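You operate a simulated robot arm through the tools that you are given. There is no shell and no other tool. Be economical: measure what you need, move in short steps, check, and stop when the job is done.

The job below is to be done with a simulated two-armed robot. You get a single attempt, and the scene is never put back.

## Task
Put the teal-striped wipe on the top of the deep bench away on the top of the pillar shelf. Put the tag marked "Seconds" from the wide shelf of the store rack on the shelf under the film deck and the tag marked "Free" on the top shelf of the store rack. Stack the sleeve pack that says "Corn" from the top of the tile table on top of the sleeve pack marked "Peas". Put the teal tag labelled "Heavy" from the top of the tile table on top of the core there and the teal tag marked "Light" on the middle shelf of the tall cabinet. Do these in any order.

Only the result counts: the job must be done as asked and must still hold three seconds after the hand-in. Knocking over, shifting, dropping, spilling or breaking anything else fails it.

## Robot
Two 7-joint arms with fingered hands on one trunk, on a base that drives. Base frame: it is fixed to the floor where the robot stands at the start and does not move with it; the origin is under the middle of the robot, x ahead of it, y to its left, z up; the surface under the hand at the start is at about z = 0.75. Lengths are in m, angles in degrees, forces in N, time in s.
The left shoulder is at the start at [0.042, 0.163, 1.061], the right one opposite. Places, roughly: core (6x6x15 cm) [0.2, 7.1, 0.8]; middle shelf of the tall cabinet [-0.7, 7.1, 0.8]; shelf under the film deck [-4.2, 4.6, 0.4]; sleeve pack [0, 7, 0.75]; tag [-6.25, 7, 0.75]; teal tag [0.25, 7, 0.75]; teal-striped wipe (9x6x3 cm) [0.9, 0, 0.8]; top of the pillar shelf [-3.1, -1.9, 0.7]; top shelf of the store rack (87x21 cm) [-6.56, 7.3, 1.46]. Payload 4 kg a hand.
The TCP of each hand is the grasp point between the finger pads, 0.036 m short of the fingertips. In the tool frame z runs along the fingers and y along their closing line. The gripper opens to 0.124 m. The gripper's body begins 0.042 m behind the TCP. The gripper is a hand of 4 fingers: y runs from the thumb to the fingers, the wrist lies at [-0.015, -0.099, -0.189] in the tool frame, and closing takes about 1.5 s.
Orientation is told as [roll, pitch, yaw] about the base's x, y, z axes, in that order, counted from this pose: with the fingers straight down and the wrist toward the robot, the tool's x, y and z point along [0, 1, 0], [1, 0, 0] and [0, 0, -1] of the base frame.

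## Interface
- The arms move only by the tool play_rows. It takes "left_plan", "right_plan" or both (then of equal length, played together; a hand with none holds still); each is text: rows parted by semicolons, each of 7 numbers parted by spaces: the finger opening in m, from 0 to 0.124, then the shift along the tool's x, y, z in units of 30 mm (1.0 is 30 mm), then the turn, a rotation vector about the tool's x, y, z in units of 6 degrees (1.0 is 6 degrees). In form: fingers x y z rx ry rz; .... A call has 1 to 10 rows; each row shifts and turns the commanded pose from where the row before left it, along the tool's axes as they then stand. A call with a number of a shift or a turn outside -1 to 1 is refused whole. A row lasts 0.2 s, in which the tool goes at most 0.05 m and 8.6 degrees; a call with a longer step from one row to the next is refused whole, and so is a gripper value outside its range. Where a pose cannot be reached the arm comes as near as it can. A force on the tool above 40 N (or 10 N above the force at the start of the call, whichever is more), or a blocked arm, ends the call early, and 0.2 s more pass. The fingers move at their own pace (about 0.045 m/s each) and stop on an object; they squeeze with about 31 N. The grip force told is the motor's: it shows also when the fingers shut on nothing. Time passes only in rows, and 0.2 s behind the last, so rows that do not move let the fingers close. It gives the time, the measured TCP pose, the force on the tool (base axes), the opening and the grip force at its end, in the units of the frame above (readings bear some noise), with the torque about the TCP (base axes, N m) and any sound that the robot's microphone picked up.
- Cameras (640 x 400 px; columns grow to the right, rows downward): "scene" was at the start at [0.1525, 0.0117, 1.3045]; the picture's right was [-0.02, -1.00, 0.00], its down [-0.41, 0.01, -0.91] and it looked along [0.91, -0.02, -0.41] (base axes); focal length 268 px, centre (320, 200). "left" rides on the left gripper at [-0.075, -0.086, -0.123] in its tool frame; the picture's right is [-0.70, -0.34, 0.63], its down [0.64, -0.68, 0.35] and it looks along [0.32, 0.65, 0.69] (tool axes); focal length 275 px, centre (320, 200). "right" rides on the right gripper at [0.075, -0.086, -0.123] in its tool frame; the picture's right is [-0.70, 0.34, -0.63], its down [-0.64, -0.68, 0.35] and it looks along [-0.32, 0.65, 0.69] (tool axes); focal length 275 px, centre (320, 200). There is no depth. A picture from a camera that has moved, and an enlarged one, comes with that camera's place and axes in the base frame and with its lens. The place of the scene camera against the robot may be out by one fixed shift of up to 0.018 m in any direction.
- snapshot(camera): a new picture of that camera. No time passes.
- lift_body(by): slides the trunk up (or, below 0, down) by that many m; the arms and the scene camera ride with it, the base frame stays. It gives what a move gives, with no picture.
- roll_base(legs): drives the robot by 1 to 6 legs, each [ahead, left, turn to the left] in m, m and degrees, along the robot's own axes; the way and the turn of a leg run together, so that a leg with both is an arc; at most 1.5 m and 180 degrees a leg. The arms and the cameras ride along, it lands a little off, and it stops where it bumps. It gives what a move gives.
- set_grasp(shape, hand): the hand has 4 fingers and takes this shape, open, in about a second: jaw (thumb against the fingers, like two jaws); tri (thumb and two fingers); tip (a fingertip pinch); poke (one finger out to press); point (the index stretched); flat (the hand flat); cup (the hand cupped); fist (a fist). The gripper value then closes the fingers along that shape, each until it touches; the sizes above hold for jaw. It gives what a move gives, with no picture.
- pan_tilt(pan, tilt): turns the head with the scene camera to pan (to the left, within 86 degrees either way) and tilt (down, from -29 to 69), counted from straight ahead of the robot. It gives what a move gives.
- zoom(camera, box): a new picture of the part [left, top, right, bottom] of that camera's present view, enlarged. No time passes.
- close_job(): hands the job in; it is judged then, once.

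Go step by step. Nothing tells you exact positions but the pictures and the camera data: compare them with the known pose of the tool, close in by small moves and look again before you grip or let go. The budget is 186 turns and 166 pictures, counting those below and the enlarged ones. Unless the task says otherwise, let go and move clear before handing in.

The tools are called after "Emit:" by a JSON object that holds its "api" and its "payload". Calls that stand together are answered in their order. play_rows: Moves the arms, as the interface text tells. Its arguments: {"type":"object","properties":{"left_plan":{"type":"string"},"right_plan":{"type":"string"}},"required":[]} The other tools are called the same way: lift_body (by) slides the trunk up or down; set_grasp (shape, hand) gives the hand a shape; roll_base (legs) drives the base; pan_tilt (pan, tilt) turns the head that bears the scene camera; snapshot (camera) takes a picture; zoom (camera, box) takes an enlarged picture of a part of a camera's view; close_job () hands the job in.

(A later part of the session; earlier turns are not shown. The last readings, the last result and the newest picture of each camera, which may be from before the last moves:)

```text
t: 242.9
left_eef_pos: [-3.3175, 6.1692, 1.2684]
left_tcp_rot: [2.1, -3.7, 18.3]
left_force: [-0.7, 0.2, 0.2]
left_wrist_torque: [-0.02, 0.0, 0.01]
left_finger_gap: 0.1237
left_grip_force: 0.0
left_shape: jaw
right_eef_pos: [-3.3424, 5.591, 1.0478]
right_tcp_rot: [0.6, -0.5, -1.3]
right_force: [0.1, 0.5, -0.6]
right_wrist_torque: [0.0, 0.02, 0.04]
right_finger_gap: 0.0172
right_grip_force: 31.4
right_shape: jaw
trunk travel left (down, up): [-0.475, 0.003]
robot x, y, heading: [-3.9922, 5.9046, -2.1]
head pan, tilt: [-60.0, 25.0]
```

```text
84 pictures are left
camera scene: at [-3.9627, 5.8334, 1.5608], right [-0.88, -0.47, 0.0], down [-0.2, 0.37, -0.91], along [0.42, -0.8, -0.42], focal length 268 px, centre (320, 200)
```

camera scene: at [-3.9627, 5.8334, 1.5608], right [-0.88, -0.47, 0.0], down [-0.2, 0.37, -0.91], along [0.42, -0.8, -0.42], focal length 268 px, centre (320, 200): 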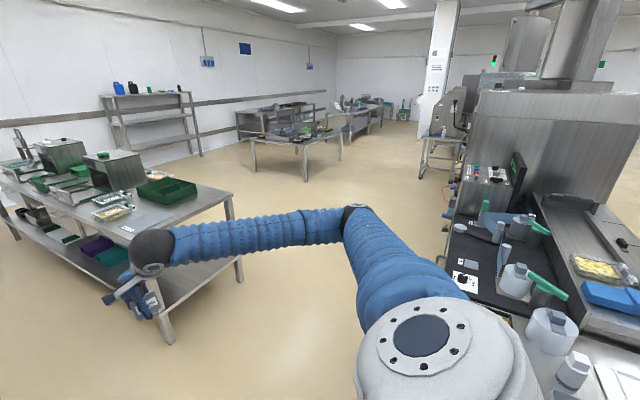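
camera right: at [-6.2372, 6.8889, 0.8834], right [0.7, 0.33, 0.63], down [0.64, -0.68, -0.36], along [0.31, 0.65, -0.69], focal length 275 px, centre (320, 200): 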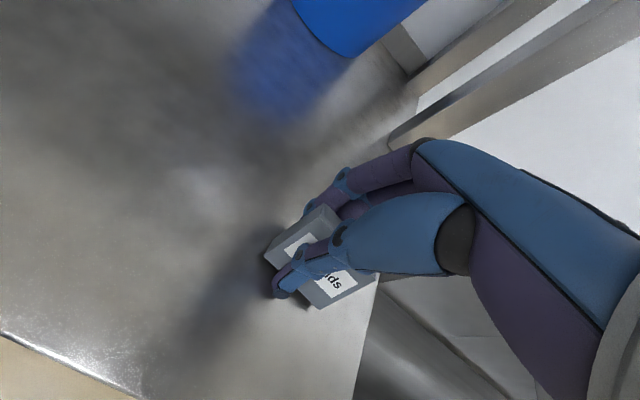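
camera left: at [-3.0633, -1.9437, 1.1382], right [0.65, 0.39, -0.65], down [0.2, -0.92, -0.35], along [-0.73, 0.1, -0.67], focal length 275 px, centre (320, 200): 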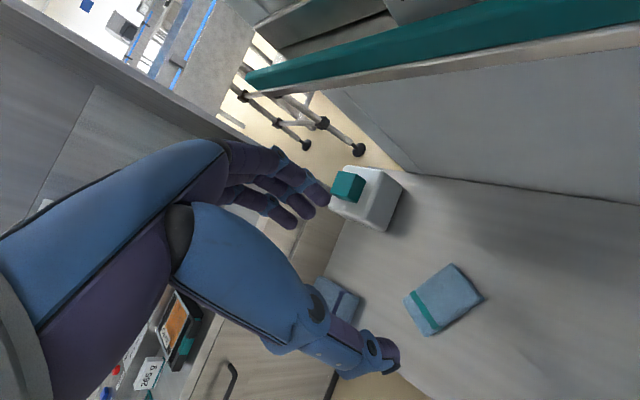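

Emit:
{"api": "roll_base", "payload": {"legs": [[0.75, 0, 0], [0, 0, -89], [1.0, 0, 0]]}}

Emit:
{"api": "pan_tilt", "payload": {"pan": -75, "tilt": 35}}

Emit:
{"api": "snapshot", "payload": {"camera": "scene"}}

```text
t: 255.7
left_eef_pos: [-2.9914, 4.1669, 1.2681]
left_tcp_rot: [2.1, -3.7, -70.9]
left_force: [-0.3, 0.4, -0.7]
left_wrist_torque: [0.03, 0.01, 0.01]
left_finger_gap: 0.1237
left_grip_force: 0.1
left_shape: jaw
right_eef_pos: [-3.5717, 4.1832, 1.0491]
right_tcp_rot: [0.4, -0.4, -90.4]
right_force: [-0.8, -0.4, 0.0]
right_wrist_torque: [0.02, 0.02, 0.01]
right_finger_gap: 0.0171
right_grip_force: 31.0
right_shape: jaw
trunk travel left (down, up): [-0.475, 0.003]
robot x, y, heading: [-3.2683, 4.8401, -91.3]
head pan, tilt: [-60.0, 25.0]
```

```text
t: 256.5
left_eef_pos: [-2.991, 4.1661, 1.2685]
left_tcp_rot: [2.1, -3.8, -70.9]
left_force: [0.5, 0.7, 0.8]
left_wrist_torque: [-0.01, 0.0, -0.03]
left_finger_gap: 0.1236
left_grip_force: 0.1
left_shape: jaw
right_eef_pos: [-3.5697, 4.1836, 1.0481]
right_tcp_rot: [0.5, -0.4, -90.6]
right_force: [-0.8, -1.1, 0.6]
right_wrist_torque: [-0.06, 0.0, 0.03]
right_finger_gap: 0.0172
right_grip_force: 30.8
right_shape: jaw
trunk travel left (down, up): [-0.475, 0.003]
robot x, y, heading: [-3.27, 4.8383, -91.2]
head pan, tilt: [-75.0, 35.0]
```

```text
83 pictures are left
camera scene: at [-3.3549, 4.842, 1.5451], right [-0.24, 0.97, 0.0], down [0.56, 0.14, -0.82], along [-0.8, -0.19, -0.57], focal length 268 px, centre (320, 200)
```

scene: 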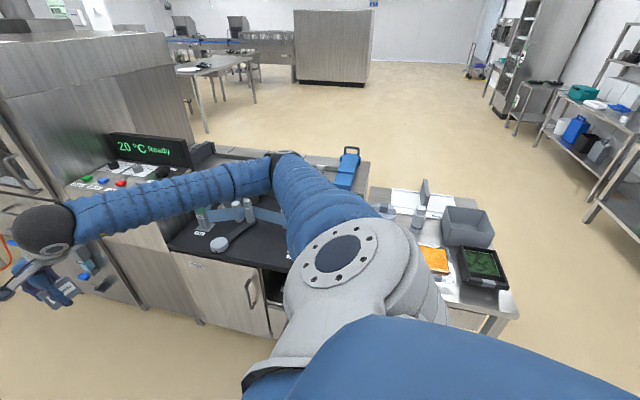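

Emit:
{"api": "roll_base", "payload": {"legs": [[0, 0.12, 0], [0, 0, -90]]}}

Emit:
{"api": "pan_tilt", "payload": {"pan": 0, "tilt": 40}}

Emit:
{"api": "snapshot", "payload": {"camera": "scene"}}

```text
t: 261.5
left_eef_pos: [-3.8169, 4.5455, 1.2683]
left_tcp_rot: [2.1, -3.7, -159.7]
left_force: [0.4, 0.4, 0.8]
left_wrist_torque: [0.0, 0.01, 0.0]
left_finger_gap: 0.1237
left_grip_force: 0.2
left_shape: jaw
right_eef_pos: [-3.8108, 5.1249, 1.0476]
right_tcp_rot: [0.6, -0.4, -179.4]
right_force: [0.0, -0.3, -0.7]
right_wrist_torque: [0.03, 0.01, 0.02]
right_finger_gap: 0.0165
right_grip_force: 30.9
right_shape: jaw
trunk travel left (down, up): [-0.475, 0.003]
robot x, y, heading: [-3.1509, 4.837, 179.7]
head pan, tilt: [-75.0, 35.0]
```

```text
t: 263.0
left_eef_pos: [-3.8165, 4.5459, 1.2692]
left_tcp_rot: [2.2, -3.8, -159.7]
left_force: [-0.1, -0.6, 0.6]
left_wrist_torque: [0.0, 0.03, -0.03]
left_finger_gap: 0.1237
left_grip_force: 0.0
left_shape: jaw
right_eef_pos: [-3.8108, 5.1244, 1.0475]
right_tcp_rot: [0.5, -0.5, -179.4]
right_force: [0.1, -0.4, 0.0]
right_wrist_torque: [0.01, 0.01, 0.03]
right_finger_gap: 0.0166
right_grip_force: 30.5
right_shape: jaw
trunk travel left (down, up): [-0.475, 0.003]
robot x, y, heading: [-3.1513, 4.835, 180.0]
head pan, tilt: [0.0, 40.0]
```

```text
82 pictures are left
camera scene: at [-3.2263, 4.8511, 1.5375], right [0.0, 1.0, 0.0], down [0.64, 0.0, -0.77], along [-0.77, 0.0, -0.64], focal length 268 px, centre (320, 200)
```

scene: 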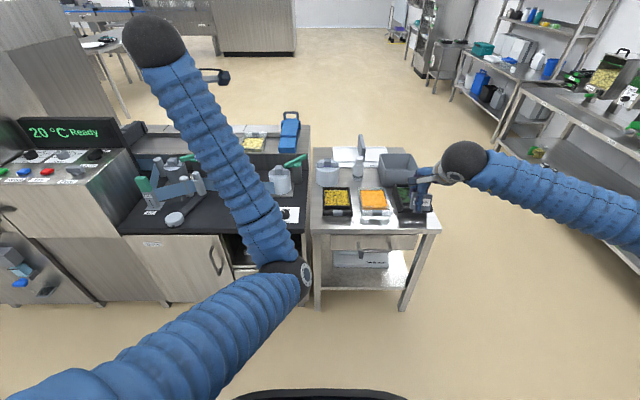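

Emit:
{"api": "roll_base", "payload": {"legs": [[0, 0.4, 0]]}}

Emit:
{"api": "lift_body", "payload": {"by": -0.35}}

Emit:
{"api": "pan_tilt", "payload": {"pan": -10, "tilt": 30}}

Emit:
{"api": "snapshot", "payload": {"camera": "scene"}}

Emit:
{"api": "snapshot", "payload": {"camera": "right"}}

```text
t: 265.4
left_eef_pos: [-3.8206, 4.1491, 1.2683]
left_tcp_rot: [2.0, -3.7, -159.9]
left_force: [0.0, 0.5, -0.9]
left_wrist_torque: [0.02, -0.01, -0.01]
left_finger_gap: 0.1237
left_grip_force: 0.0
left_shape: jaw
right_eef_pos: [-3.8117, 4.7278, 1.0482]
right_tcp_rot: [0.4, -0.4, -179.5]
right_force: [0.6, -0.1, 0.0]
right_wrist_torque: [0.03, -0.02, 0.02]
right_finger_gap: 0.0168
right_grip_force: 31.0
right_shape: jaw
trunk travel left (down, up): [-0.475, 0.003]
robot x, y, heading: [-3.1506, 4.438, 179.5]
head pan, tilt: [0.0, 40.0]
```

```text
t: 268.9
left_eef_pos: [-3.8366, 4.1488, 0.8014]
left_tcp_rot: [5.5, 5.0, -159.9]
left_force: [0.8, -0.1, -1.2]
left_wrist_torque: [0.01, -0.01, -0.03]
left_finger_gap: 0.1237
left_grip_force: 0.0
left_shape: jaw
right_eef_pos: [-3.8115, 4.7282, 0.699]
right_tcp_rot: [0.6, -0.6, -179.4]
right_force: [0.4, 0.0, -0.7]
right_wrist_torque: [0.03, 0.01, 0.01]
right_finger_gap: 0.0168
right_grip_force: 31.4
right_shape: jaw
trunk travel left (down, up): [-0.125, 0.353]
robot x, y, heading: [-3.1501, 4.4402, 179.8]
head pan, tilt: [0.0, 40.0]
```

```text
t: 269.6
left_eef_pos: [-3.8363, 4.1495, 0.7996]
left_tcp_rot: [5.5, 5.0, -159.8]
left_force: [0.2, 0.1, -0.1]
left_wrist_torque: [0.01, -0.02, -0.02]
left_finger_gap: 0.1238
left_grip_force: 0.0
left_shape: jaw
right_eef_pos: [-3.8122, 4.7281, 0.698]
right_tcp_rot: [0.5, -0.5, -179.5]
right_force: [0.3, -0.9, -0.6]
right_wrist_torque: [0.01, 0.0, -0.02]
right_finger_gap: 0.0167
right_grip_force: 31.2
right_shape: jaw
trunk travel left (down, up): [-0.125, 0.353]
robot x, y, heading: [-3.1508, 4.4377, 179.7]
head pan, tilt: [-10.0, 30.0]
```

```text
81 pictures are left
camera scene: at [-3.3572, 4.4689, 1.1521], right [0.17, 0.98, 0.05], down [0.72, -0.09, -0.68], along [-0.67, 0.15, -0.73], focal length 268 px, centre (320, 200)
```

scene: 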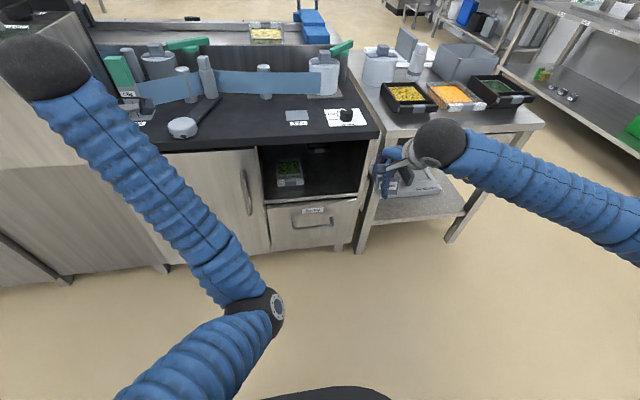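

```text
80 pictures are left
camera right: at [-3.7242, 4.6555, 0.8205], right [-0.34, 0.7, 0.63], down [0.67, 0.65, -0.36], along [-0.66, 0.3, -0.69], focal length 275 px, centre (320, 200)
```

right: 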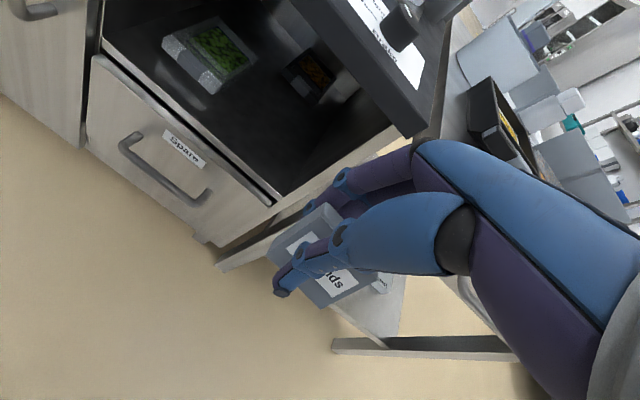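

The shelf under the film deck is the open niche above the "Spare" drawer: floor z≈0.42, y 4.41–4.76, front at x≈-4.02, ceiling ≈0.70. The front-right part is free. I tilt the right hand ~43° so it can reach in.

Emit:
{"api": "play_rows", "payload": {"right_plan": "0 0.28 0 0 -0.9 0 0;0 0.28 0 0 -0.9 0 0;0 0.28 0 0 -0.9 0 0;0 0.28 0 0 -0.9 0 0;0 0.28 0 0 -0.9 0 0;0 0.28 0 0 -0.9 0 0;0 0.28 0 0 -0.9 0 0;0 0.28 0 0 -0.9 0 0;0 0 0 0 0 0 0"}}

Emit:
{"api": "snapshot", "payload": {"camera": "right"}}

Emit:
{"api": "snapshot", "payload": {"camera": "scene"}}

```text
t: 271.6
left_eef_pos: [-3.8373, 4.1497, 0.8]
left_tcp_rot: [5.5, 5.0, -159.8]
left_force: [-0.1, 0.5, -0.6]
left_wrist_torque: [0.0, 0.05, -0.01]
left_finger_gap: 0.1237
left_grip_force: 0.0
left_shape: jaw
right_eef_pos: [-3.8047, 4.6972, 0.7031]
right_tcp_rot: [1.6, -23.7, -178.4]
right_force: [-0.7, 0.6, -0.2]
right_wrist_torque: [-0.01, -0.03, -0.04]
right_finger_gap: 0.0165
right_grip_force: 31.1
right_shape: jaw
right hand out of reach, approached as far as the arm can: row 5, 6, 7, 8
trunk travel left (down, up): [-0.125, 0.353]
robot x, y, heading: [-3.1501, 4.4423, 179.4]
head pan, tilt: [-10.0, 30.0]
```

```text
79 pictures are left
camera right: at [-3.6744, 4.6303, 0.7831], right [-0.08, 0.71, 0.7], down [0.46, 0.65, -0.61], along [-0.88, 0.27, -0.38], focal length 275 px, centre (320, 200)
```

right: 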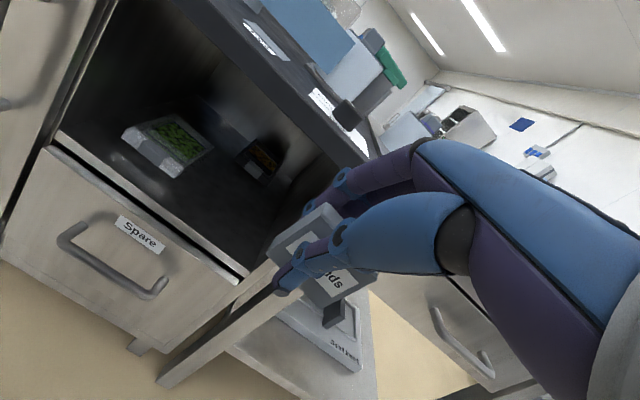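

```text
78 pictures are left
camera scene: at [-3.3572, 4.4689, 1.1521], right [0.17, 0.98, 0.05], down [0.72, -0.09, -0.68], along [-0.67, 0.15, -0.73], focal length 268 px, centre (320, 200)
```

scene: 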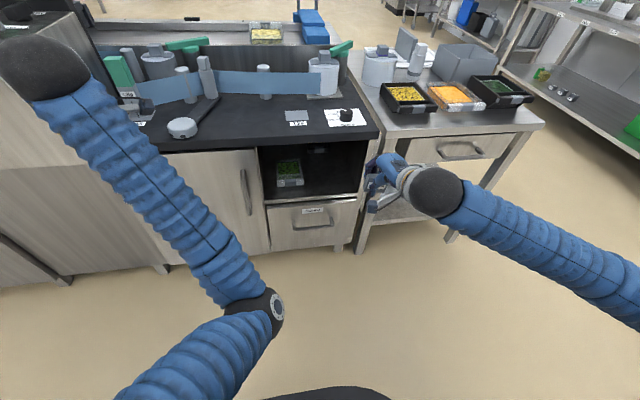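

The tilt was limited at this short range; I extend forward and down along the tool axis, staying in front of the niche.

Emit:
{"api": "play_rows", "payload": {"right_plan": "0 0 -0.09 0.9 0 0 0;0 0 -0.09 0.9 0 0 0;0 0 -0.09 0.9 0 0 0;0 0 -0.09 0.9 0 0 0;0 0 -0.09 0.9 0 0 0;0 0 -0.09 0.9 0 0 0;0 0 -0.09 0.6 0 0 0;0 0 0 0 0 0 0"}}

Emit:
{"api": "snapshot", "payload": {"camera": "right"}}

Emit:
{"api": "snapshot", "payload": {"camera": "scene"}}

```text
t: 273.4
left_eef_pos: [-3.8379, 4.1488, 0.8001]
left_tcp_rot: [5.5, 4.9, -159.8]
left_force: [1.0, 0.8, 0.3]
left_wrist_torque: [0.03, -0.03, -0.02]
left_finger_gap: 0.1238
left_grip_force: 0.1
left_shape: jaw
right_eef_pos: [-3.8108, 4.6975, 0.6885]
right_tcp_rot: [1.8, -23.2, -178.2]
right_force: [-0.5, -0.3, -1.0]
right_wrist_torque: [-0.02, -0.01, -0.01]
right_finger_gap: 0.0164
right_grip_force: 31.5
right_shape: jaw
right hand out of reach, approached as far as the arm can: row 1, 2, 3, 4, 5, 6, 7
trunk travel left (down, up): [-0.125, 0.353]
robot x, y, heading: [-3.1502, 4.436, 179.5]
head pan, tilt: [-10.0, 30.0]
```

```text
77 pictures are left
camera right: at [-3.6806, 4.6315, 0.7687], right [-0.09, 0.71, 0.69], down [0.46, 0.65, -0.6], along [-0.88, 0.27, -0.39], focal length 275 px, centre (320, 200)
```

right: 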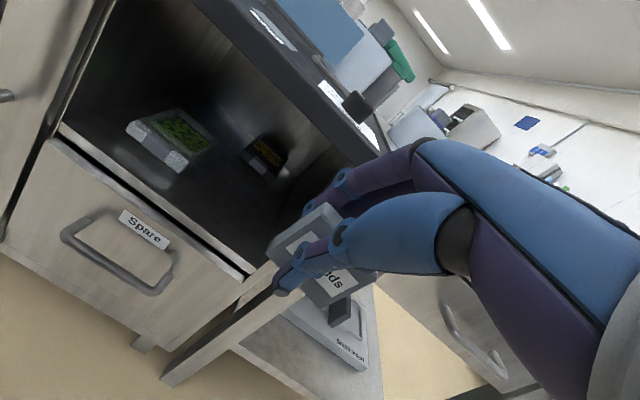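

```text
76 pictures are left
camera scene: at [-3.3572, 4.4689, 1.1521], right [0.17, 0.98, 0.05], down [0.72, -0.09, -0.68], along [-0.67, 0.15, -0.73], focal length 268 px, centre (320, 200)
```

scene: 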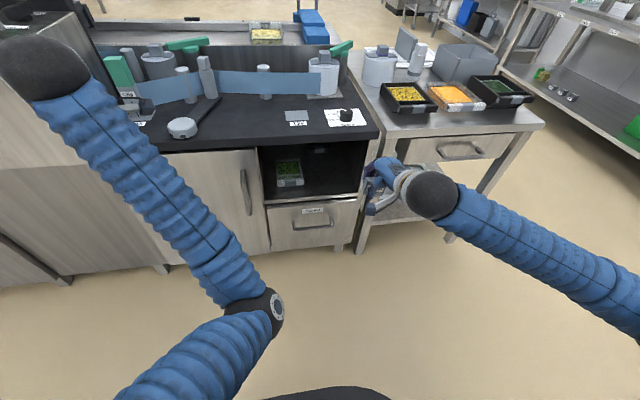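

The arm sits at a limit. I undo the tilt to learn where the command stands.

Emit:
{"api": "play_rows", "payload": {"right_plan": "0 0 0 0 0.9 0 0;0 0 0 0 0.9 0 0;0 0 0 0 0.9 0 0;0 0 0 0 0.9 0 0;0 0 0 0 0 0 0"}}

```text
t: 274.6
left_eef_pos: [-3.8366, 4.1494, 0.7991]
left_tcp_rot: [5.6, 5.1, -159.8]
left_force: [-0.5, -0.1, 0.4]
left_wrist_torque: [-0.02, -0.02, 0.05]
left_finger_gap: 0.1239
left_grip_force: 0.1
left_shape: jaw
right_eef_pos: [-3.8122, 4.6979, 0.6876]
right_tcp_rot: [1.7, -2.0, -177.8]
right_force: [-0.5, -0.8, -1.2]
right_wrist_torque: [-0.01, -0.02, 0.0]
right_finger_gap: 0.0168
right_grip_force: 31.5
right_shape: jaw
trunk travel left (down, up): [-0.125, 0.353]
robot x, y, heading: [-3.1507, 4.4377, 179.4]
head pan, tilt: [-10.0, 30.0]
```

Commands are re-based to the reached pose. I extend the arm forward and down first (hand vertical), then tilt.

Emit:
{"api": "play_rows", "payload": {"right_plan": "0 0.1 0.5 0.7 0 0 0;0 0.1 0.5 0.7 0 0 0;0 0.1 0.5 0.7 0 0 0;0 0.1 0.5 0.7 0 0 0;0 0.1 0.5 0.7 0 0 0;0 0.1 0.5 0.7 0 0 0;0 0 0 0 0 0 0"}}

Emit:
{"api": "play_rows", "payload": {"right_plan": "0 0 0 0 -0.9 0 0;0 0 0 0 -0.9 0 0;0 0 0 0 -0.9 0 0;0 0 0 0 -0.9 0 0;0 0 0 0 -0.9 0 0;0 0 0 0 -0.9 0 0;0 0 0 0 -0.9 0 0;0 0 0 0 0 0 0"}}

Emit:
{"api": "snapshot", "payload": {"camera": "scene"}}

```text
t: 276.2
left_eef_pos: [-3.8359, 4.1484, 0.8002]
left_tcp_rot: [5.5, 5.0, -159.8]
left_force: [0.0, 0.1, -0.7]
left_wrist_torque: [-0.03, 0.03, 0.0]
left_finger_gap: 0.1236
left_grip_force: 0.2
left_shape: jaw
right_eef_pos: [-3.9075, 4.6726, 0.5661]
right_tcp_rot: [1.5, -2.1, -177.8]
right_force: [-0.1, 0.2, -0.7]
right_wrist_torque: [0.0, 0.01, 0.03]
right_finger_gap: 0.0165
right_grip_force: 31.2
right_shape: jaw
trunk travel left (down, up): [-0.125, 0.353]
robot x, y, heading: [-3.151, 4.4415, 179.7]
head pan, tilt: [-10.0, 30.0]
```

```text
t: 278.0
left_eef_pos: [-3.8375, 4.1484, 0.8003]
left_tcp_rot: [5.5, 5.0, -159.8]
left_force: [-0.1, 0.4, -0.1]
left_wrist_torque: [0.01, 0.0, -0.01]
left_finger_gap: 0.1237
left_grip_force: 0.0
left_shape: jaw
right_eef_pos: [-3.9065, 4.6732, 0.5647]
right_tcp_rot: [1.5, -15.5, -178.3]
right_force: [-0.4, 0.4, -0.6]
right_wrist_torque: [-0.03, -0.03, 0.0]
right_finger_gap: 0.0166
right_grip_force: 30.8
right_shape: jaw
right hand out of reach, approached as far as the arm can: row 4, 5, 6, 7
trunk travel left (down, up): [-0.125, 0.353]
robot x, y, heading: [-3.1524, 4.4375, 179.6]
head pan, tilt: [-10.0, 30.0]
```

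```text
75 pictures are left
camera scene: at [-3.3572, 4.4689, 1.1521], right [0.17, 0.98, 0.05], down [0.72, -0.09, -0.68], along [-0.67, 0.15, -0.73], focal length 268 px, centre (320, 200)
```

scene: 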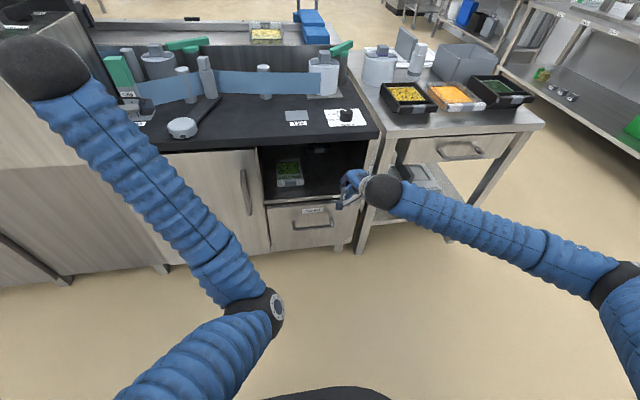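

The tilt limit depends on forearm slope; a lower trunk helps, and about 20° suffices for the niche. I raise the hand a bit, lower the trunk, then tilt.

Emit:
{"api": "play_rows", "payload": {"right_plan": "0 0 0 -0.9 0 0 0;0 0 0 -0.9 0 0 0;0 0 0 -0.9 0 0 0;0 0 0 -0.9 0 0 0;0 0 0 0 0 0 0"}}

Emit:
{"api": "lift_body", "payload": {"by": -0.12}}

Emit:
{"api": "play_rows", "payload": {"right_plan": "0 0 0 0 -0.9 0 0;0 0 0 0 -0.9 0 0;0 0 0 0 -0.9 0 0;0 0 0 0 -0.9 0 0;0 0 0 0 -0.9 0 0;0 0 0 0 0 0 0"}}

Emit:
{"api": "snapshot", "payload": {"camera": "right"}}

Emit:
{"api": "snapshot", "payload": {"camera": "scene"}}

```text
t: 279.2
left_eef_pos: [-3.8368, 4.1484, 0.8]
left_tcp_rot: [5.5, 5.0, -159.9]
left_force: [-0.2, 0.1, -0.6]
left_wrist_torque: [-0.04, -0.04, 0.01]
left_finger_gap: 0.1238
left_grip_force: 0.1
left_shape: jaw
right_eef_pos: [-3.8771, 4.6786, 0.6686]
right_tcp_rot: [1.6, -15.6, -178.2]
right_force: [-0.5, 0.1, -0.5]
right_wrist_torque: [0.02, -0.02, 0.02]
right_finger_gap: 0.0164
right_grip_force: 30.7
right_shape: jaw
trunk travel left (down, up): [-0.125, 0.353]
robot x, y, heading: [-3.1496, 4.4382, 179.7]
head pan, tilt: [-10.0, 30.0]
```

```text
t: 280.7
left_eef_pos: [-3.8305, 4.1479, 0.5304]
left_tcp_rot: [10.0, 15.9, -159.0]
left_force: [0.3, 0.5, 0.4]
left_wrist_torque: [0.03, -0.01, -0.02]
left_finger_gap: 0.1237
left_grip_force: 0.1
left_shape: jaw
right_eef_pos: [-3.8775, 4.6784, 0.5504]
right_tcp_rot: [1.6, -15.8, -178.2]
right_force: [0.2, 0.0, 0.8]
right_wrist_torque: [-0.01, -0.04, 0.03]
right_finger_gap: 0.0163
right_grip_force: 31.1
right_shape: jaw
trunk travel left (down, up): [-0.005, 0.473]
robot x, y, heading: [-3.1537, 4.4392, 179.4]
head pan, tilt: [-10.0, 30.0]
```

```text
t: 282.1
left_eef_pos: [-3.8294, 4.1492, 0.5284]
left_tcp_rot: [10.1, 16.0, -158.9]
left_force: [-0.5, 0.1, 0.8]
left_wrist_torque: [0.01, -0.04, 0.0]
left_finger_gap: 0.1238
left_grip_force: 0.0
left_shape: jaw
right_eef_pos: [-3.8771, 4.6776, 0.5489]
right_tcp_rot: [1.7, -23.7, -178.4]
right_force: [0.6, 0.6, -1.1]
right_wrist_torque: [0.0, 0.0, 0.0]
right_finger_gap: 0.0164
right_grip_force: 31.7
right_shape: jaw
right hand out of reach, approached as far as the arm can: row 3, 4, 5
trunk travel left (down, up): [-0.005, 0.473]
robot x, y, heading: [-3.154, 4.4375, 179.7]
head pan, tilt: [-10.0, 30.0]
```

```text
74 pictures are left
camera right: at [-3.7466, 4.6102, 0.6284], right [-0.08, 0.71, 0.7], down [0.46, 0.65, -0.61], along [-0.88, 0.27, -0.38], focal length 275 px, centre (320, 200)
```

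right: 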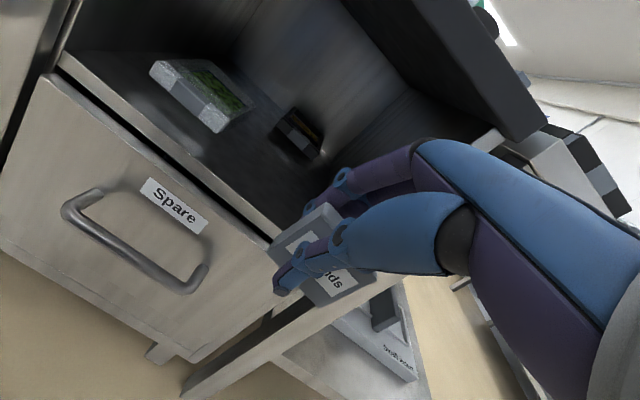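

```text
73 pictures are left
camera scene: at [-3.4414, 4.4694, 0.9683], right [0.16, 0.98, 0.09], down [0.86, -0.09, -0.5], along [-0.48, 0.15, -0.86], focal length 268 px, centre (320, 200)
```

scene: 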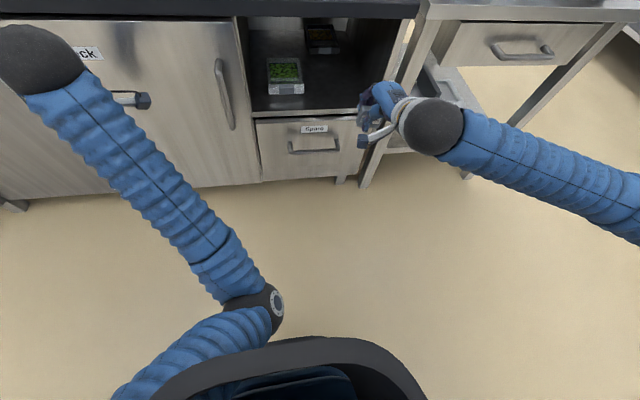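

Tilt is 24°. I lower a little and advance the tag into the niche with the arm.

Emit:
{"api": "play_rows", "payload": {"right_plan": "0 0.1 -0.33 0.76 0 0 0;0 0.1 -0.33 0.76 0 0 0;0 0.1 0.9 0.39 0 0 0;0 0.1 0.9 0.39 0 0 0;0 0 0.9 0.39 0 0 0;0 0 0.9 0.39 0 0 0;0 0 0 0 0 0 0"}}

Emit:
{"api": "snapshot", "payload": {"camera": "right"}}

Emit:
{"api": "snapshot", "payload": {"camera": "scene"}}

```text
t: 283.7
left_eef_pos: [-3.8309, 4.148, 0.5296]
left_tcp_rot: [10.1, 16.0, -158.9]
left_force: [-0.2, -0.4, -0.1]
left_wrist_torque: [0.01, 0.0, 0.0]
left_finger_gap: 0.1236
left_grip_force: 0.0
left_shape: jaw
right_eef_pos: [-3.9972, 4.6668, 0.5504]
right_tcp_rot: [1.6, -23.6, -178.4]
right_force: [0.2, 0.0, -1.0]
right_wrist_torque: [-0.03, 0.0, 0.02]
right_finger_gap: 0.0163
right_grip_force: 30.6
right_shape: jaw
right hand out of reach, approached as far as the arm can: row 1, 2
trunk travel left (down, up): [-0.005, 0.473]
robot x, y, heading: [-3.1517, 4.4373, 179.6]
head pan, tilt: [-10.0, 30.0]
```

```text
72 pictures are left
camera right: at [-3.8653, 4.5997, 0.6297], right [-0.08, 0.71, 0.7], down [0.46, 0.65, -0.61], along [-0.88, 0.27, -0.38], focal length 275 px, centre (320, 200)
```

right: 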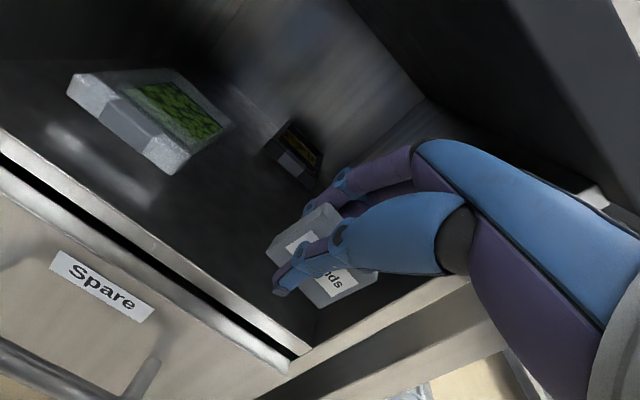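

```text
71 pictures are left
camera scene: at [-3.4415, 4.4693, 0.9683], right [0.16, 0.98, 0.09], down [0.86, -0.09, -0.5], along [-0.48, 0.15, -0.86], focal length 268 px, centre (320, 200)
```

scene: 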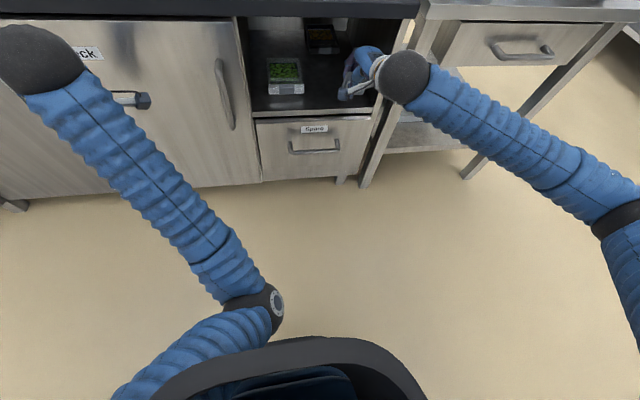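

Emit:
{"api": "play_rows", "payload": {"right_plan": "0 0 0 0 0.5 0 0;0 0 0 0 0.5 0 0;0 0 -0.25 0.8 0 0 0;0 0 -0.25 0.8 0 0 0;0 0 0 0 0 0 0"}}

Emit:
{"api": "snapshot", "payload": {"camera": "right"}}

```text
t: 284.9
left_eef_pos: [-3.8298, 4.1476, 0.529]
left_tcp_rot: [10.2, 16.0, -158.9]
left_force: [-0.3, 0.7, 0.2]
left_wrist_torque: [0.01, 0.01, 0.02]
left_finger_gap: 0.1238
left_grip_force: 0.0
left_shape: jaw
right_eef_pos: [-3.9974, 4.6658, 0.5008]
right_tcp_rot: [1.5, -17.6, -178.2]
right_force: [-0.6, -0.1, -0.7]
right_wrist_torque: [0.0, -0.03, 0.0]
right_finger_gap: 0.0163
right_grip_force: 31.0
right_shape: jaw
trunk travel left (down, up): [-0.005, 0.473]
robot x, y, heading: [-3.1524, 4.4366, 179.6]
head pan, tilt: [-10.0, 30.0]
```

```text
70 pictures are left
camera right: at [-3.875, 4.5977, 0.5934], right [-0.16, 0.71, 0.69], down [0.52, 0.65, -0.55], along [-0.84, 0.27, -0.47], focal length 275 px, centre (320, 200)
```

right: 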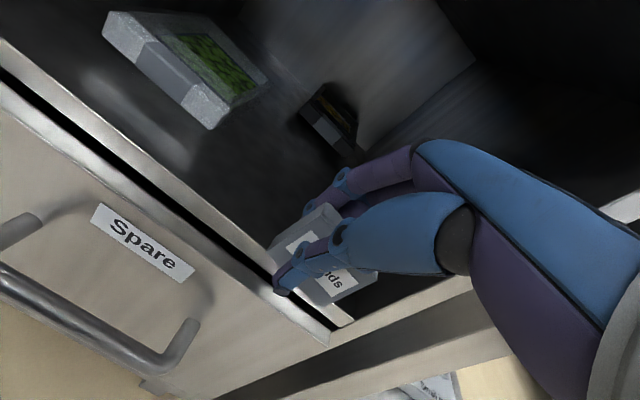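

Emit:
{"api": "play_rows", "payload": {"right_plan": "0 0 -0.08 0.25 0 0 0;0 0 0.8 0.25 0 0 0;0 0 0.8 0.25 0 0 0;0 0 0.8 0.25 0 0 0;0 0 0.75 0.24 0 0 0;0 0 0 0 0 0 0"}}

Emit:
{"api": "snapshot", "payload": {"camera": "right"}}

Emit:
{"api": "zoom", "payload": {"camera": "scene", "box": [220, 0, 460, 150]}}

```text
t: 286.3
left_eef_pos: [-3.8305, 4.148, 0.5295]
left_tcp_rot: [10.0, 16.0, -158.9]
left_force: [-0.8, 0.2, 0.1]
left_wrist_torque: [0.0, -0.02, 0.0]
left_finger_gap: 0.1234
left_grip_force: 0.0
left_shape: jaw
right_eef_pos: [-4.0952, 4.6603, 0.4928]
right_tcp_rot: [1.6, -17.6, -178.2]
right_force: [-0.3, 0.0, -1.0]
right_wrist_torque: [0.03, 0.0, -0.01]
right_finger_gap: 0.0163
right_grip_force: 30.3
right_shape: jaw
trunk travel left (down, up): [-0.005, 0.473]
robot x, y, heading: [-3.1557, 4.4412, 179.6]
head pan, tilt: [-10.0, 30.0]
```

```text
69 pictures are left
camera right: at [-3.9728, 4.5926, 0.5844], right [-0.16, 0.71, 0.69], down [0.52, 0.65, -0.55], along [-0.84, 0.27, -0.47], focal length 275 px, centre (320, 200)
```

right: 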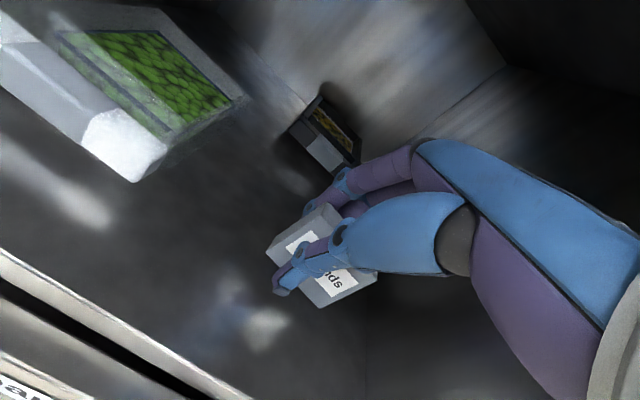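

```text
2.67 times, centred on (340, 75) of scene
camera zoom: at [-3.4415, 4.4693, 0.9683], right [0.16, 0.98, 0.09], down [0.86, -0.09, -0.5], along [-0.48, 0.15, -0.86], focal length 715 px, centre (267, 533)
```

zoom: 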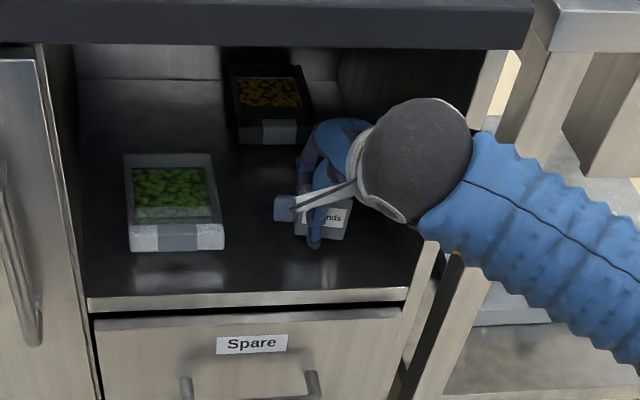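

Emit:
{"api": "play_rows", "payload": {"right_plan": "0 0 -0.12 0.38 0 0 0;0 0 0 0 0 0 0"}}

Emit:
{"api": "play_rows", "payload": {"right_plan": "0 0 -0.09 0.28 0 0 0;0 0 0 0 0 0 0"}}

Emit:
{"api": "snapshot", "payload": {"camera": "right"}}

```text
t: 286.9
left_eef_pos: [-3.8299, 4.1489, 0.529]
left_tcp_rot: [10.1, 16.0, -159.0]
left_force: [-0.5, 0.3, 0.1]
left_wrist_torque: [-0.02, -0.02, 0.02]
left_finger_gap: 0.1239
left_grip_force: 0.1
left_shape: jaw
right_eef_pos: [-4.095, 4.659, 0.4819]
right_tcp_rot: [1.6, -17.7, -178.1]
right_force: [0.8, 0.4, 2.8]
right_wrist_torque: [-0.01, -0.09, 0.0]
right_finger_gap: 0.0161
right_grip_force: 31.2
right_shape: jaw
trunk travel left (down, up): [-0.005, 0.473]
robot x, y, heading: [-3.1506, 4.4385, 179.6]
head pan, tilt: [-10.0, 30.0]
```

```text
t: 287.5
left_eef_pos: [-3.8297, 4.1487, 0.5315]
left_tcp_rot: [10.0, 15.8, -159.0]
left_force: [0.7, -0.6, -0.7]
left_wrist_torque: [0.0, -0.01, 0.05]
left_finger_gap: 0.1236
left_grip_force: 0.0
left_shape: jaw
right_eef_pos: [-4.0946, 4.6599, 0.4802]
right_tcp_rot: [1.7, -18.2, -178.1]
right_force: [6.1, 2.0, 35.2]
right_wrist_torque: [-0.08, -0.61, 0.08]
right_finger_gap: 0.0142
right_grip_force: 31.1
right_shape: jaw
trunk travel left (down, up): [-0.005, 0.473]
robot x, y, heading: [-3.1537, 4.4397, 179.3]
head pan, tilt: [-10.0, 30.0]
```

```text
67 pictures are left
camera right: at [-3.9722, 4.5924, 0.5722], right [-0.15, 0.71, 0.69], down [0.51, 0.65, -0.56], along [-0.84, 0.27, -0.46], focal length 275 px, centre (320, 200)
```

right: 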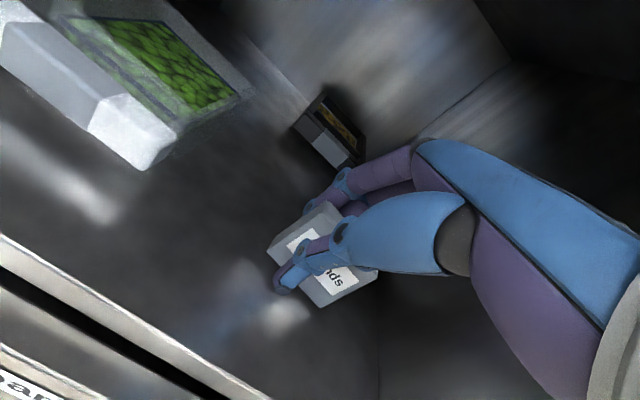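

In contact. I ease up slightly, open, then withdraw straight back.

Emit:
{"api": "play_rows", "payload": {"right_plan": "0 0 0.08 -0.27 0 0 0;0.03 0 0 0 0 0 0;0.05 0 0 0 0 0 0;0.06 0 0 0 0 0 0;0.06 0 0 0 0 0 0;0.06 0 0 0 0 0 0"}}

Emit:
{"api": "snapshot", "payload": {"camera": "right"}}

```text
t: 288.9
left_eef_pos: [-3.8302, 4.1482, 0.5297]
left_tcp_rot: [10.1, 15.9, -159.1]
left_force: [-0.4, -0.3, 0.0]
left_wrist_torque: [-0.02, -0.02, 0.02]
left_finger_gap: 0.1238
left_grip_force: 0.1
left_shape: jaw
right_eef_pos: [-4.0931, 4.6598, 0.4841]
right_tcp_rot: [1.6, -17.8, -178.2]
right_force: [-9.1, -2.2, 22.4]
right_wrist_torque: [-0.12, 0.01, -0.04]
right_finger_gap: 0.0462
right_grip_force: 0.0
right_shape: jaw
trunk travel left (down, up): [-0.005, 0.473]
robot x, y, heading: [-3.1504, 4.4346, 179.6]
head pan, tilt: [-10.0, 30.0]
```

```text
66 pictures are left
camera right: at [-3.9714, 4.5928, 0.5757], right [-0.15, 0.71, 0.69], down [0.52, 0.65, -0.55], along [-0.84, 0.27, -0.47], focal length 275 px, centre (320, 200)
```

right: 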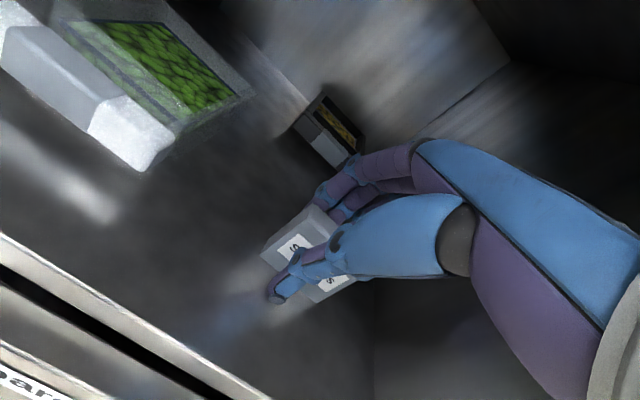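

Emit:
{"api": "play_rows", "payload": {"right_plan": "0.06 0 0 -0.15 0 0 0;0.065 0 0 -0.3 0 0 0;0.065 0 0 -0.5 0 0 0;0.065 0 0 -0.6 0 0 0;0.065 0 0 -0.6 0 0 0;0.065 0 0 0 0 0 0"}}

Emit:
{"api": "snapshot", "payload": {"camera": "right"}}

```text
t: 290.3
left_eef_pos: [-3.83, 4.1478, 0.5276]
left_tcp_rot: [10.1, 16.0, -159.0]
left_force: [0.5, -0.4, -0.6]
left_wrist_torque: [0.02, 0.0, 0.01]
left_finger_gap: 0.1239
left_grip_force: 0.0
left_shape: jaw
right_eef_pos: [-4.0754, 4.6628, 0.5428]
right_tcp_rot: [1.7, -17.5, -178.3]
right_force: [-0.2, 0.4, 0.1]
right_wrist_torque: [0.01, -0.02, -0.01]
right_finger_gap: 0.0645
right_grip_force: 0.1
right_shape: jaw
trunk travel left (down, up): [-0.005, 0.473]
robot x, y, heading: [-3.1527, 4.434, 179.5]
head pan, tilt: [-10.0, 30.0]
```

```text
65 pictures are left
camera right: at [-3.9533, 4.5958, 0.6346], right [-0.16, 0.71, 0.69], down [0.52, 0.65, -0.55], along [-0.84, 0.27, -0.47], focal length 275 px, centre (320, 200)
```

right: 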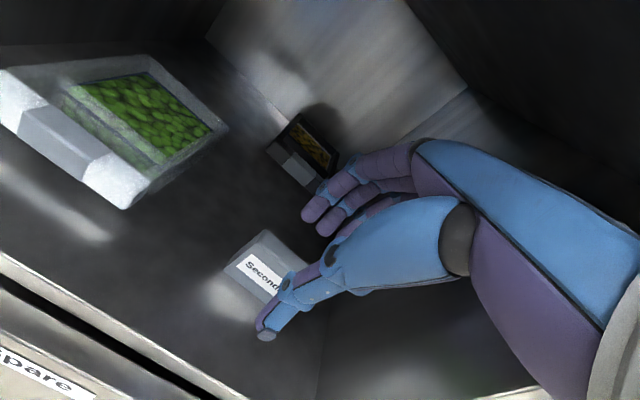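

"Seconds" stands upright on the shelf. I withdraw straight back, then raise the trunk.

Emit:
{"api": "play_rows", "payload": {"right_plan": "0.065 0 -0.8 -0.3 0 0 0;0.065 0 -0.9 -0.28 0 0 0;0.065 0 -0.9 -0.28 0 0 0;0.065 0 -0.9 -0.28 0 0 0;0.065 0 -0.9 -0.28 0 0 0;0.065 0 -0.9 -0.28 0 0 0;0.065 0 -0.9 -0.28 0 0 0;0.065 0 0 0 0 0 0"}}

Emit:
{"api": "zoom", "payload": {"camera": "scene", "box": [220, 0, 460, 150]}}

Emit:
{"api": "lift_body", "payload": {"by": 0.45}}

```text
t: 292.1
left_eef_pos: [-3.8296, 4.1483, 0.5278]
left_tcp_rot: [10.1, 16.0, -158.9]
left_force: [0.7, -0.5, 0.3]
left_wrist_torque: [0.02, 0.0, 0.03]
left_finger_gap: 0.1236
left_grip_force: 0.1
left_shape: jaw
right_eef_pos: [-3.8779, 4.6712, 0.541]
right_tcp_rot: [1.6, -17.6, -178.2]
right_force: [0.4, -0.7, 0.0]
right_wrist_torque: [0.0, -0.01, -0.02]
right_finger_gap: 0.0646
right_grip_force: 0.1
right_shape: jaw
trunk travel left (down, up): [-0.005, 0.473]
robot x, y, heading: [-3.1487, 4.4349, 179.7]
head pan, tilt: [-10.0, 30.0]
```

```text
2.67 times, centred on (340, 75) of scene
camera zoom: at [-3.4414, 4.4694, 0.9683], right [0.16, 0.98, 0.09], down [0.86, -0.09, -0.5], along [-0.48, 0.15, -0.86], focal length 715 px, centre (267, 533)
```

zoom: 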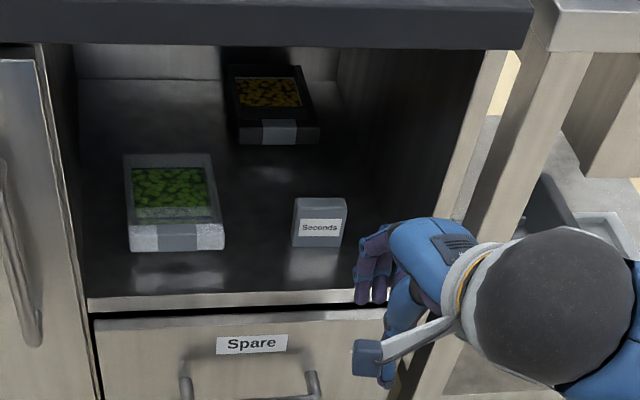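

```text
refused: 0.45 is not a number from -0.4 to 0.4
```

Emit:
{"api": "roll_base", "payload": {"legs": [[-0.1, 0, 0]]}}

Emit:
{"api": "lift_body", "payload": {"by": 0.4}}

Emit:
{"api": "play_rows", "payload": {"right_plan": "0.08 0 0 -0.6 0.75 0 0;0.08 0 0 -0.6 0.75 0 0;0.08 0 0 -0.6 0.75 0 0;0.08 0 0 -0.6 0.7 0 0;0.08 0 0 -0.9 0 0 0;0.08 0 0 -0.9 0 0 0;0.08 0 0 -0.9 0 0 0;0.08 0 0 -0.9 0 0 0"}}

Emit:
{"api": "roll_base", "payload": {"legs": [[0, -1.5, 0], [0, 0, 180], [1.4, 0, 0], [1.0, 0, 0]]}}

Emit:
{"api": "pan_tilt", "payload": {"pan": 50, "tilt": 25}}

Emit:
{"api": "snapshot", "payload": {"camera": "scene"}}

```text
t: 293.2
left_eef_pos: [-3.7306, 4.1481, 0.5293]
left_tcp_rot: [10.1, 16.0, -159.0]
left_force: [0.1, 0.5, 0.4]
left_wrist_torque: [-0.02, 0.01, 0.01]
left_finger_gap: 0.1239
left_grip_force: 0.1
left_shape: jaw
right_eef_pos: [-3.7774, 4.6694, 0.5412]
right_tcp_rot: [1.7, -17.7, -178.3]
right_force: [0.5, 0.8, -0.5]
right_wrist_torque: [0.0, 0.03, -0.01]
right_finger_gap: 0.0646
right_grip_force: 0.1
right_shape: jaw
trunk travel left (down, up): [-0.005, 0.473]
robot x, y, heading: [-3.0548, 4.4365, 179.6]
head pan, tilt: [-10.0, 30.0]
```

```text
t: 297.1
left_eef_pos: [-3.7342, 4.0765, 0.9565]
left_tcp_rot: [14.0, 12.4, -154.0]
left_force: [-0.1, 0.2, 1.6]
left_wrist_torque: [-0.04, 0.02, -0.02]
left_finger_gap: 0.1236
left_grip_force: 0.0
left_shape: jaw
right_eef_pos: [-3.7774, 4.6701, 0.9403]
right_tcp_rot: [1.5, -17.6, -178.3]
right_force: [0.1, 0.0, -0.7]
right_wrist_torque: [-0.01, -0.02, 0.05]
right_finger_gap: 0.0647
right_grip_force: 0.0
right_shape: jaw
trunk travel left (down, up): [-0.405, 0.073]
robot x, y, heading: [-3.0493, 4.4318, 179.7]
head pan, tilt: [-10.0, 30.0]
```

```text
t: 298.9
left_eef_pos: [-3.7318, 4.0766, 0.9506]
left_tcp_rot: [14.7, 12.8, -154.2]
left_force: [-0.3, 0.1, 0.1]
left_wrist_torque: [0.0, -0.01, 0.03]
left_finger_gap: 0.1239
left_grip_force: 0.0
left_shape: jaw
right_eef_pos: [-3.7629, 4.6747, 1.1199]
right_tcp_rot: [1.5, 0.1, -177.8]
right_force: [-0.5, -0.6, -0.7]
right_wrist_torque: [-0.01, -0.02, -0.02]
right_finger_gap: 0.08
right_grip_force: 0.0
right_shape: jaw
trunk travel left (down, up): [-0.405, 0.073]
robot x, y, heading: [-3.0499, 4.4367, 179.6]
head pan, tilt: [-10.0, 30.0]
```

```text
t: 324.7
left_eef_pos: [0.0217, 6.077, 0.9414]
left_tcp_rot: [15.3, 13.5, 22.3]
left_force: [0.3, -1.0, 0.3]
left_wrist_torque: [0.0, 0.03, 0.0]
left_finger_gap: 0.1237
left_grip_force: 0.2
left_shape: jaw
right_eef_pos: [0.0195, 5.4742, 1.1197]
right_tcp_rot: [1.4, 0.1, -1.7]
right_force: [0.5, 0.4, -0.7]
right_wrist_torque: [0.0, 0.01, -0.04]
right_finger_gap: 0.0798
right_grip_force: 0.0
right_shape: jaw
trunk travel left (down, up): [-0.405, 0.073]
robot x, y, heading: [-0.6781, 5.7595, -4.3]
head pan, tilt: [-10.0, 30.0]
```

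```text
t: 326.0
left_eef_pos: [0.0216, 6.0798, 0.9428]
left_tcp_rot: [15.6, 13.3, 22.5]
left_force: [-0.2, -0.2, -0.4]
left_wrist_torque: [0.0, -0.01, -0.02]
left_finger_gap: 0.1237
left_grip_force: 0.1
left_shape: jaw
right_eef_pos: [0.0188, 5.4737, 1.1201]
right_tcp_rot: [1.5, 0.2, -1.6]
right_force: [-0.1, -0.8, -0.1]
right_wrist_torque: [0.01, -0.01, -0.02]
right_finger_gap: 0.0796
right_grip_force: 0.1
right_shape: jaw
trunk travel left (down, up): [-0.405, 0.073]
robot x, y, heading: [-0.6799, 5.7603, -4.1]
head pan, tilt: [50.0, 25.0]
```

```text
63 pictures are left
camera scene: at [-0.6184, 5.8377, 1.4903], right [0.72, -0.7, -0.01], down [-0.31, -0.3, -0.9], along [0.63, 0.65, -0.43], focal length 268 px, centre (320, 200)
```

scene: 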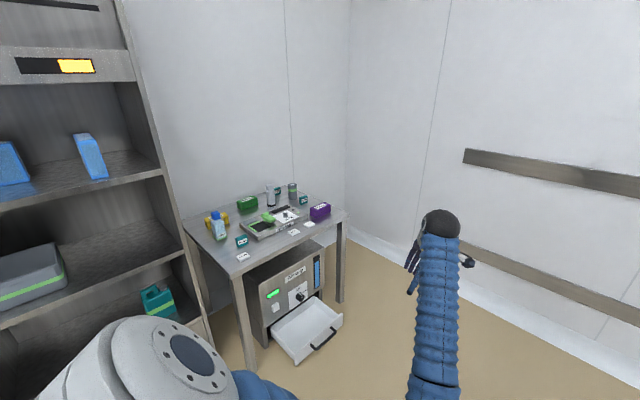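

The tile table is ahead to the left (x -0.27…0.46, front y≈6.72), with an open drawer below. I square the left hand, move up, turn to face it, staying clear of the drawer.

Emit:
{"api": "play_rows", "payload": {"left_plan": "0.124 0 0.5 -0.5 -0.565 -0.63 0;0.124 0 0.5 -0.5 -0.565 -0.63 0;0.124 0 0.5 -0.5 -0.565 -0.63 0;0.124 0 0.5 -0.5 -0.565 -0.63 0;0.124 0 0.3 -1 0 0 0;0.124 0 0.3 -1 0 0 0;0.124 0 0 -1 0 0 0;0.124 0 0 -1 0 0 0"}}

Emit:
{"api": "roll_base", "payload": {"legs": [[0.7, 0.1, 0], [0, 0, 93]]}}

Emit:
{"api": "lift_body", "payload": {"by": 0.07}}

Emit:
{"api": "pan_tilt", "payload": {"pan": 0, "tilt": 40}}

Emit:
{"api": "snapshot", "payload": {"camera": "scene"}}

```text
t: 327.8
left_eef_pos: [0.1058, 6.0979, 1.1121]
left_tcp_rot: [-0.1, -0.1, 20.5]
left_force: [0.7, -0.1, 0.0]
left_wrist_torque: [0.0, 0.01, 0.01]
left_finger_gap: 0.1236
left_grip_force: 0.1
left_shape: jaw
right_eef_pos: [0.0184, 5.4731, 1.1196]
right_tcp_rot: [1.5, 0.1, -1.6]
right_force: [0.1, -0.4, -0.4]
right_wrist_torque: [-0.02, -0.01, 0.02]
right_finger_gap: 0.0798
right_grip_force: 0.0
right_shape: jaw
trunk travel left (down, up): [-0.405, 0.073]
robot x, y, heading: [-0.6748, 5.7558, -4.2]
head pan, tilt: [50.0, 25.0]
```

```text
t: 335.6
left_eef_pos: [-0.3653, 6.5692, 1.1094]
left_tcp_rot: [0.0, -0.1, 114.1]
left_force: [0.6, -0.1, -0.7]
left_wrist_torque: [0.02, 0.0, 0.0]
left_finger_gap: 0.1235
left_grip_force: 0.0
left_shape: jaw
right_eef_pos: [0.2634, 6.5224, 1.1201]
right_tcp_rot: [1.5, 0.1, 92.0]
right_force: [0.2, -0.6, 0.3]
right_wrist_torque: [0.02, 0.02, 0.0]
right_finger_gap: 0.0796
right_grip_force: 0.0
right_shape: jaw
trunk travel left (down, up): [-0.405, 0.073]
robot x, y, heading: [0.0218, 5.8093, 89.3]
head pan, tilt: [50.0, 25.0]
```

```text
t: 336.6
left_eef_pos: [-0.3648, 6.5692, 1.1815]
left_tcp_rot: [-0.1, -0.1, 114.0]
left_force: [-0.6, -0.3, 0.0]
left_wrist_torque: [-0.02, -0.02, -0.02]
left_finger_gap: 0.1239
left_grip_force: 0.1
left_shape: jaw
right_eef_pos: [0.2629, 6.5222, 1.1893]
right_tcp_rot: [1.5, 0.1, 91.9]
right_force: [0.2, -0.3, 0.0]
right_wrist_torque: [0.01, 0.0, -0.02]
right_finger_gap: 0.0798
right_grip_force: 0.0
right_shape: jaw
trunk travel left (down, up): [-0.475, 0.003]
robot x, y, heading: [0.0259, 5.8077, 89.2]
head pan, tilt: [50.0, 25.0]
```

```text
t: 337.8
left_eef_pos: [-0.3667, 6.57, 1.1811]
left_tcp_rot: [-0.1, -0.1, 114.1]
left_force: [0.2, 0.1, 0.4]
left_wrist_torque: [0.03, 0.04, 0.02]
left_finger_gap: 0.1236
left_grip_force: 0.0
left_shape: jaw
right_eef_pos: [0.2632, 6.5215, 1.1894]
right_tcp_rot: [1.5, 0.1, 92.0]
right_force: [0.9, 0.1, -0.3]
right_wrist_torque: [-0.03, 0.03, 0.0]
right_finger_gap: 0.0797
right_grip_force: 0.1
right_shape: jaw
trunk travel left (down, up): [-0.475, 0.003]
robot x, y, heading: [0.024, 5.8069, 89.7]
head pan, tilt: [0.0, 40.0]
```

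```text
62 pictures are left
camera scene: at [0.0228, 5.8982, 1.5375], right [1.0, -0.01, 0.0], down [-0.01, -0.64, -0.77], along [0.01, 0.77, -0.64], focal length 268 px, centre (320, 200)
```

scene: 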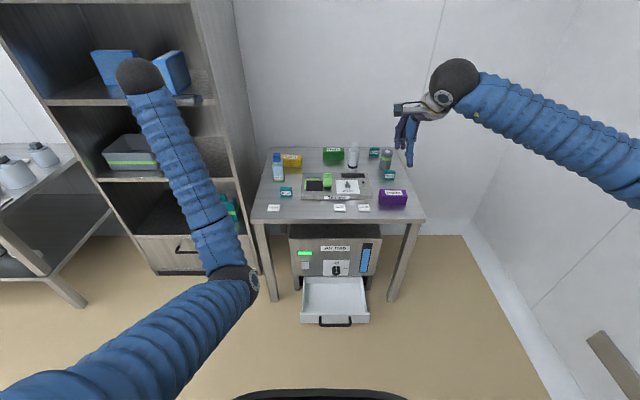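

Emit:
{"api": "zoom", "payload": {"camera": "scene", "box": [250, 138, 430, 226]}}

Emit:
{"api": "zoom", "payload": {"camera": "scene", "box": [30, 20, 270, 280]}}

```text
3.56 times, centred on (340, 182) of scene
camera zoom: at [0.0228, 5.8982, 1.5375], right [1.0, -0.01, 0.0], down [-0.01, -0.64, -0.77], along [0.01, 0.77, -0.64], focal length 953 px, centre (249, 264)
```

zoom: 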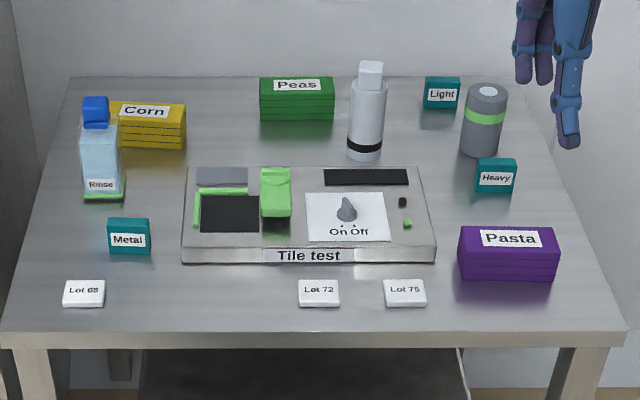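

```text
1.54 times, centred on (150, 150) of scene
camera zoom: at [0.0228, 5.8982, 1.5375], right [1.0, -0.01, 0.0], down [-0.01, -0.64, -0.77], along [0.01, 0.77, -0.64], focal length 412 px, centre (582, 277)
```

zoom: 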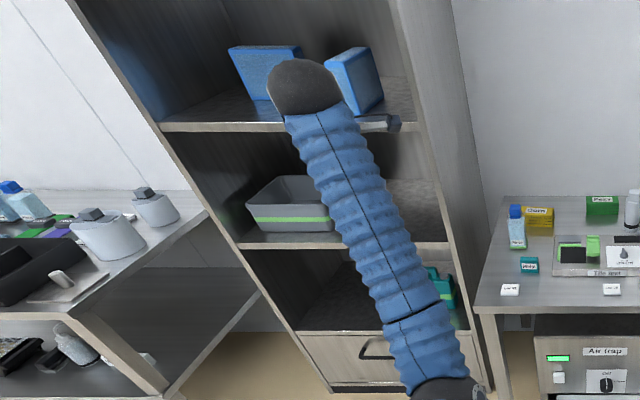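

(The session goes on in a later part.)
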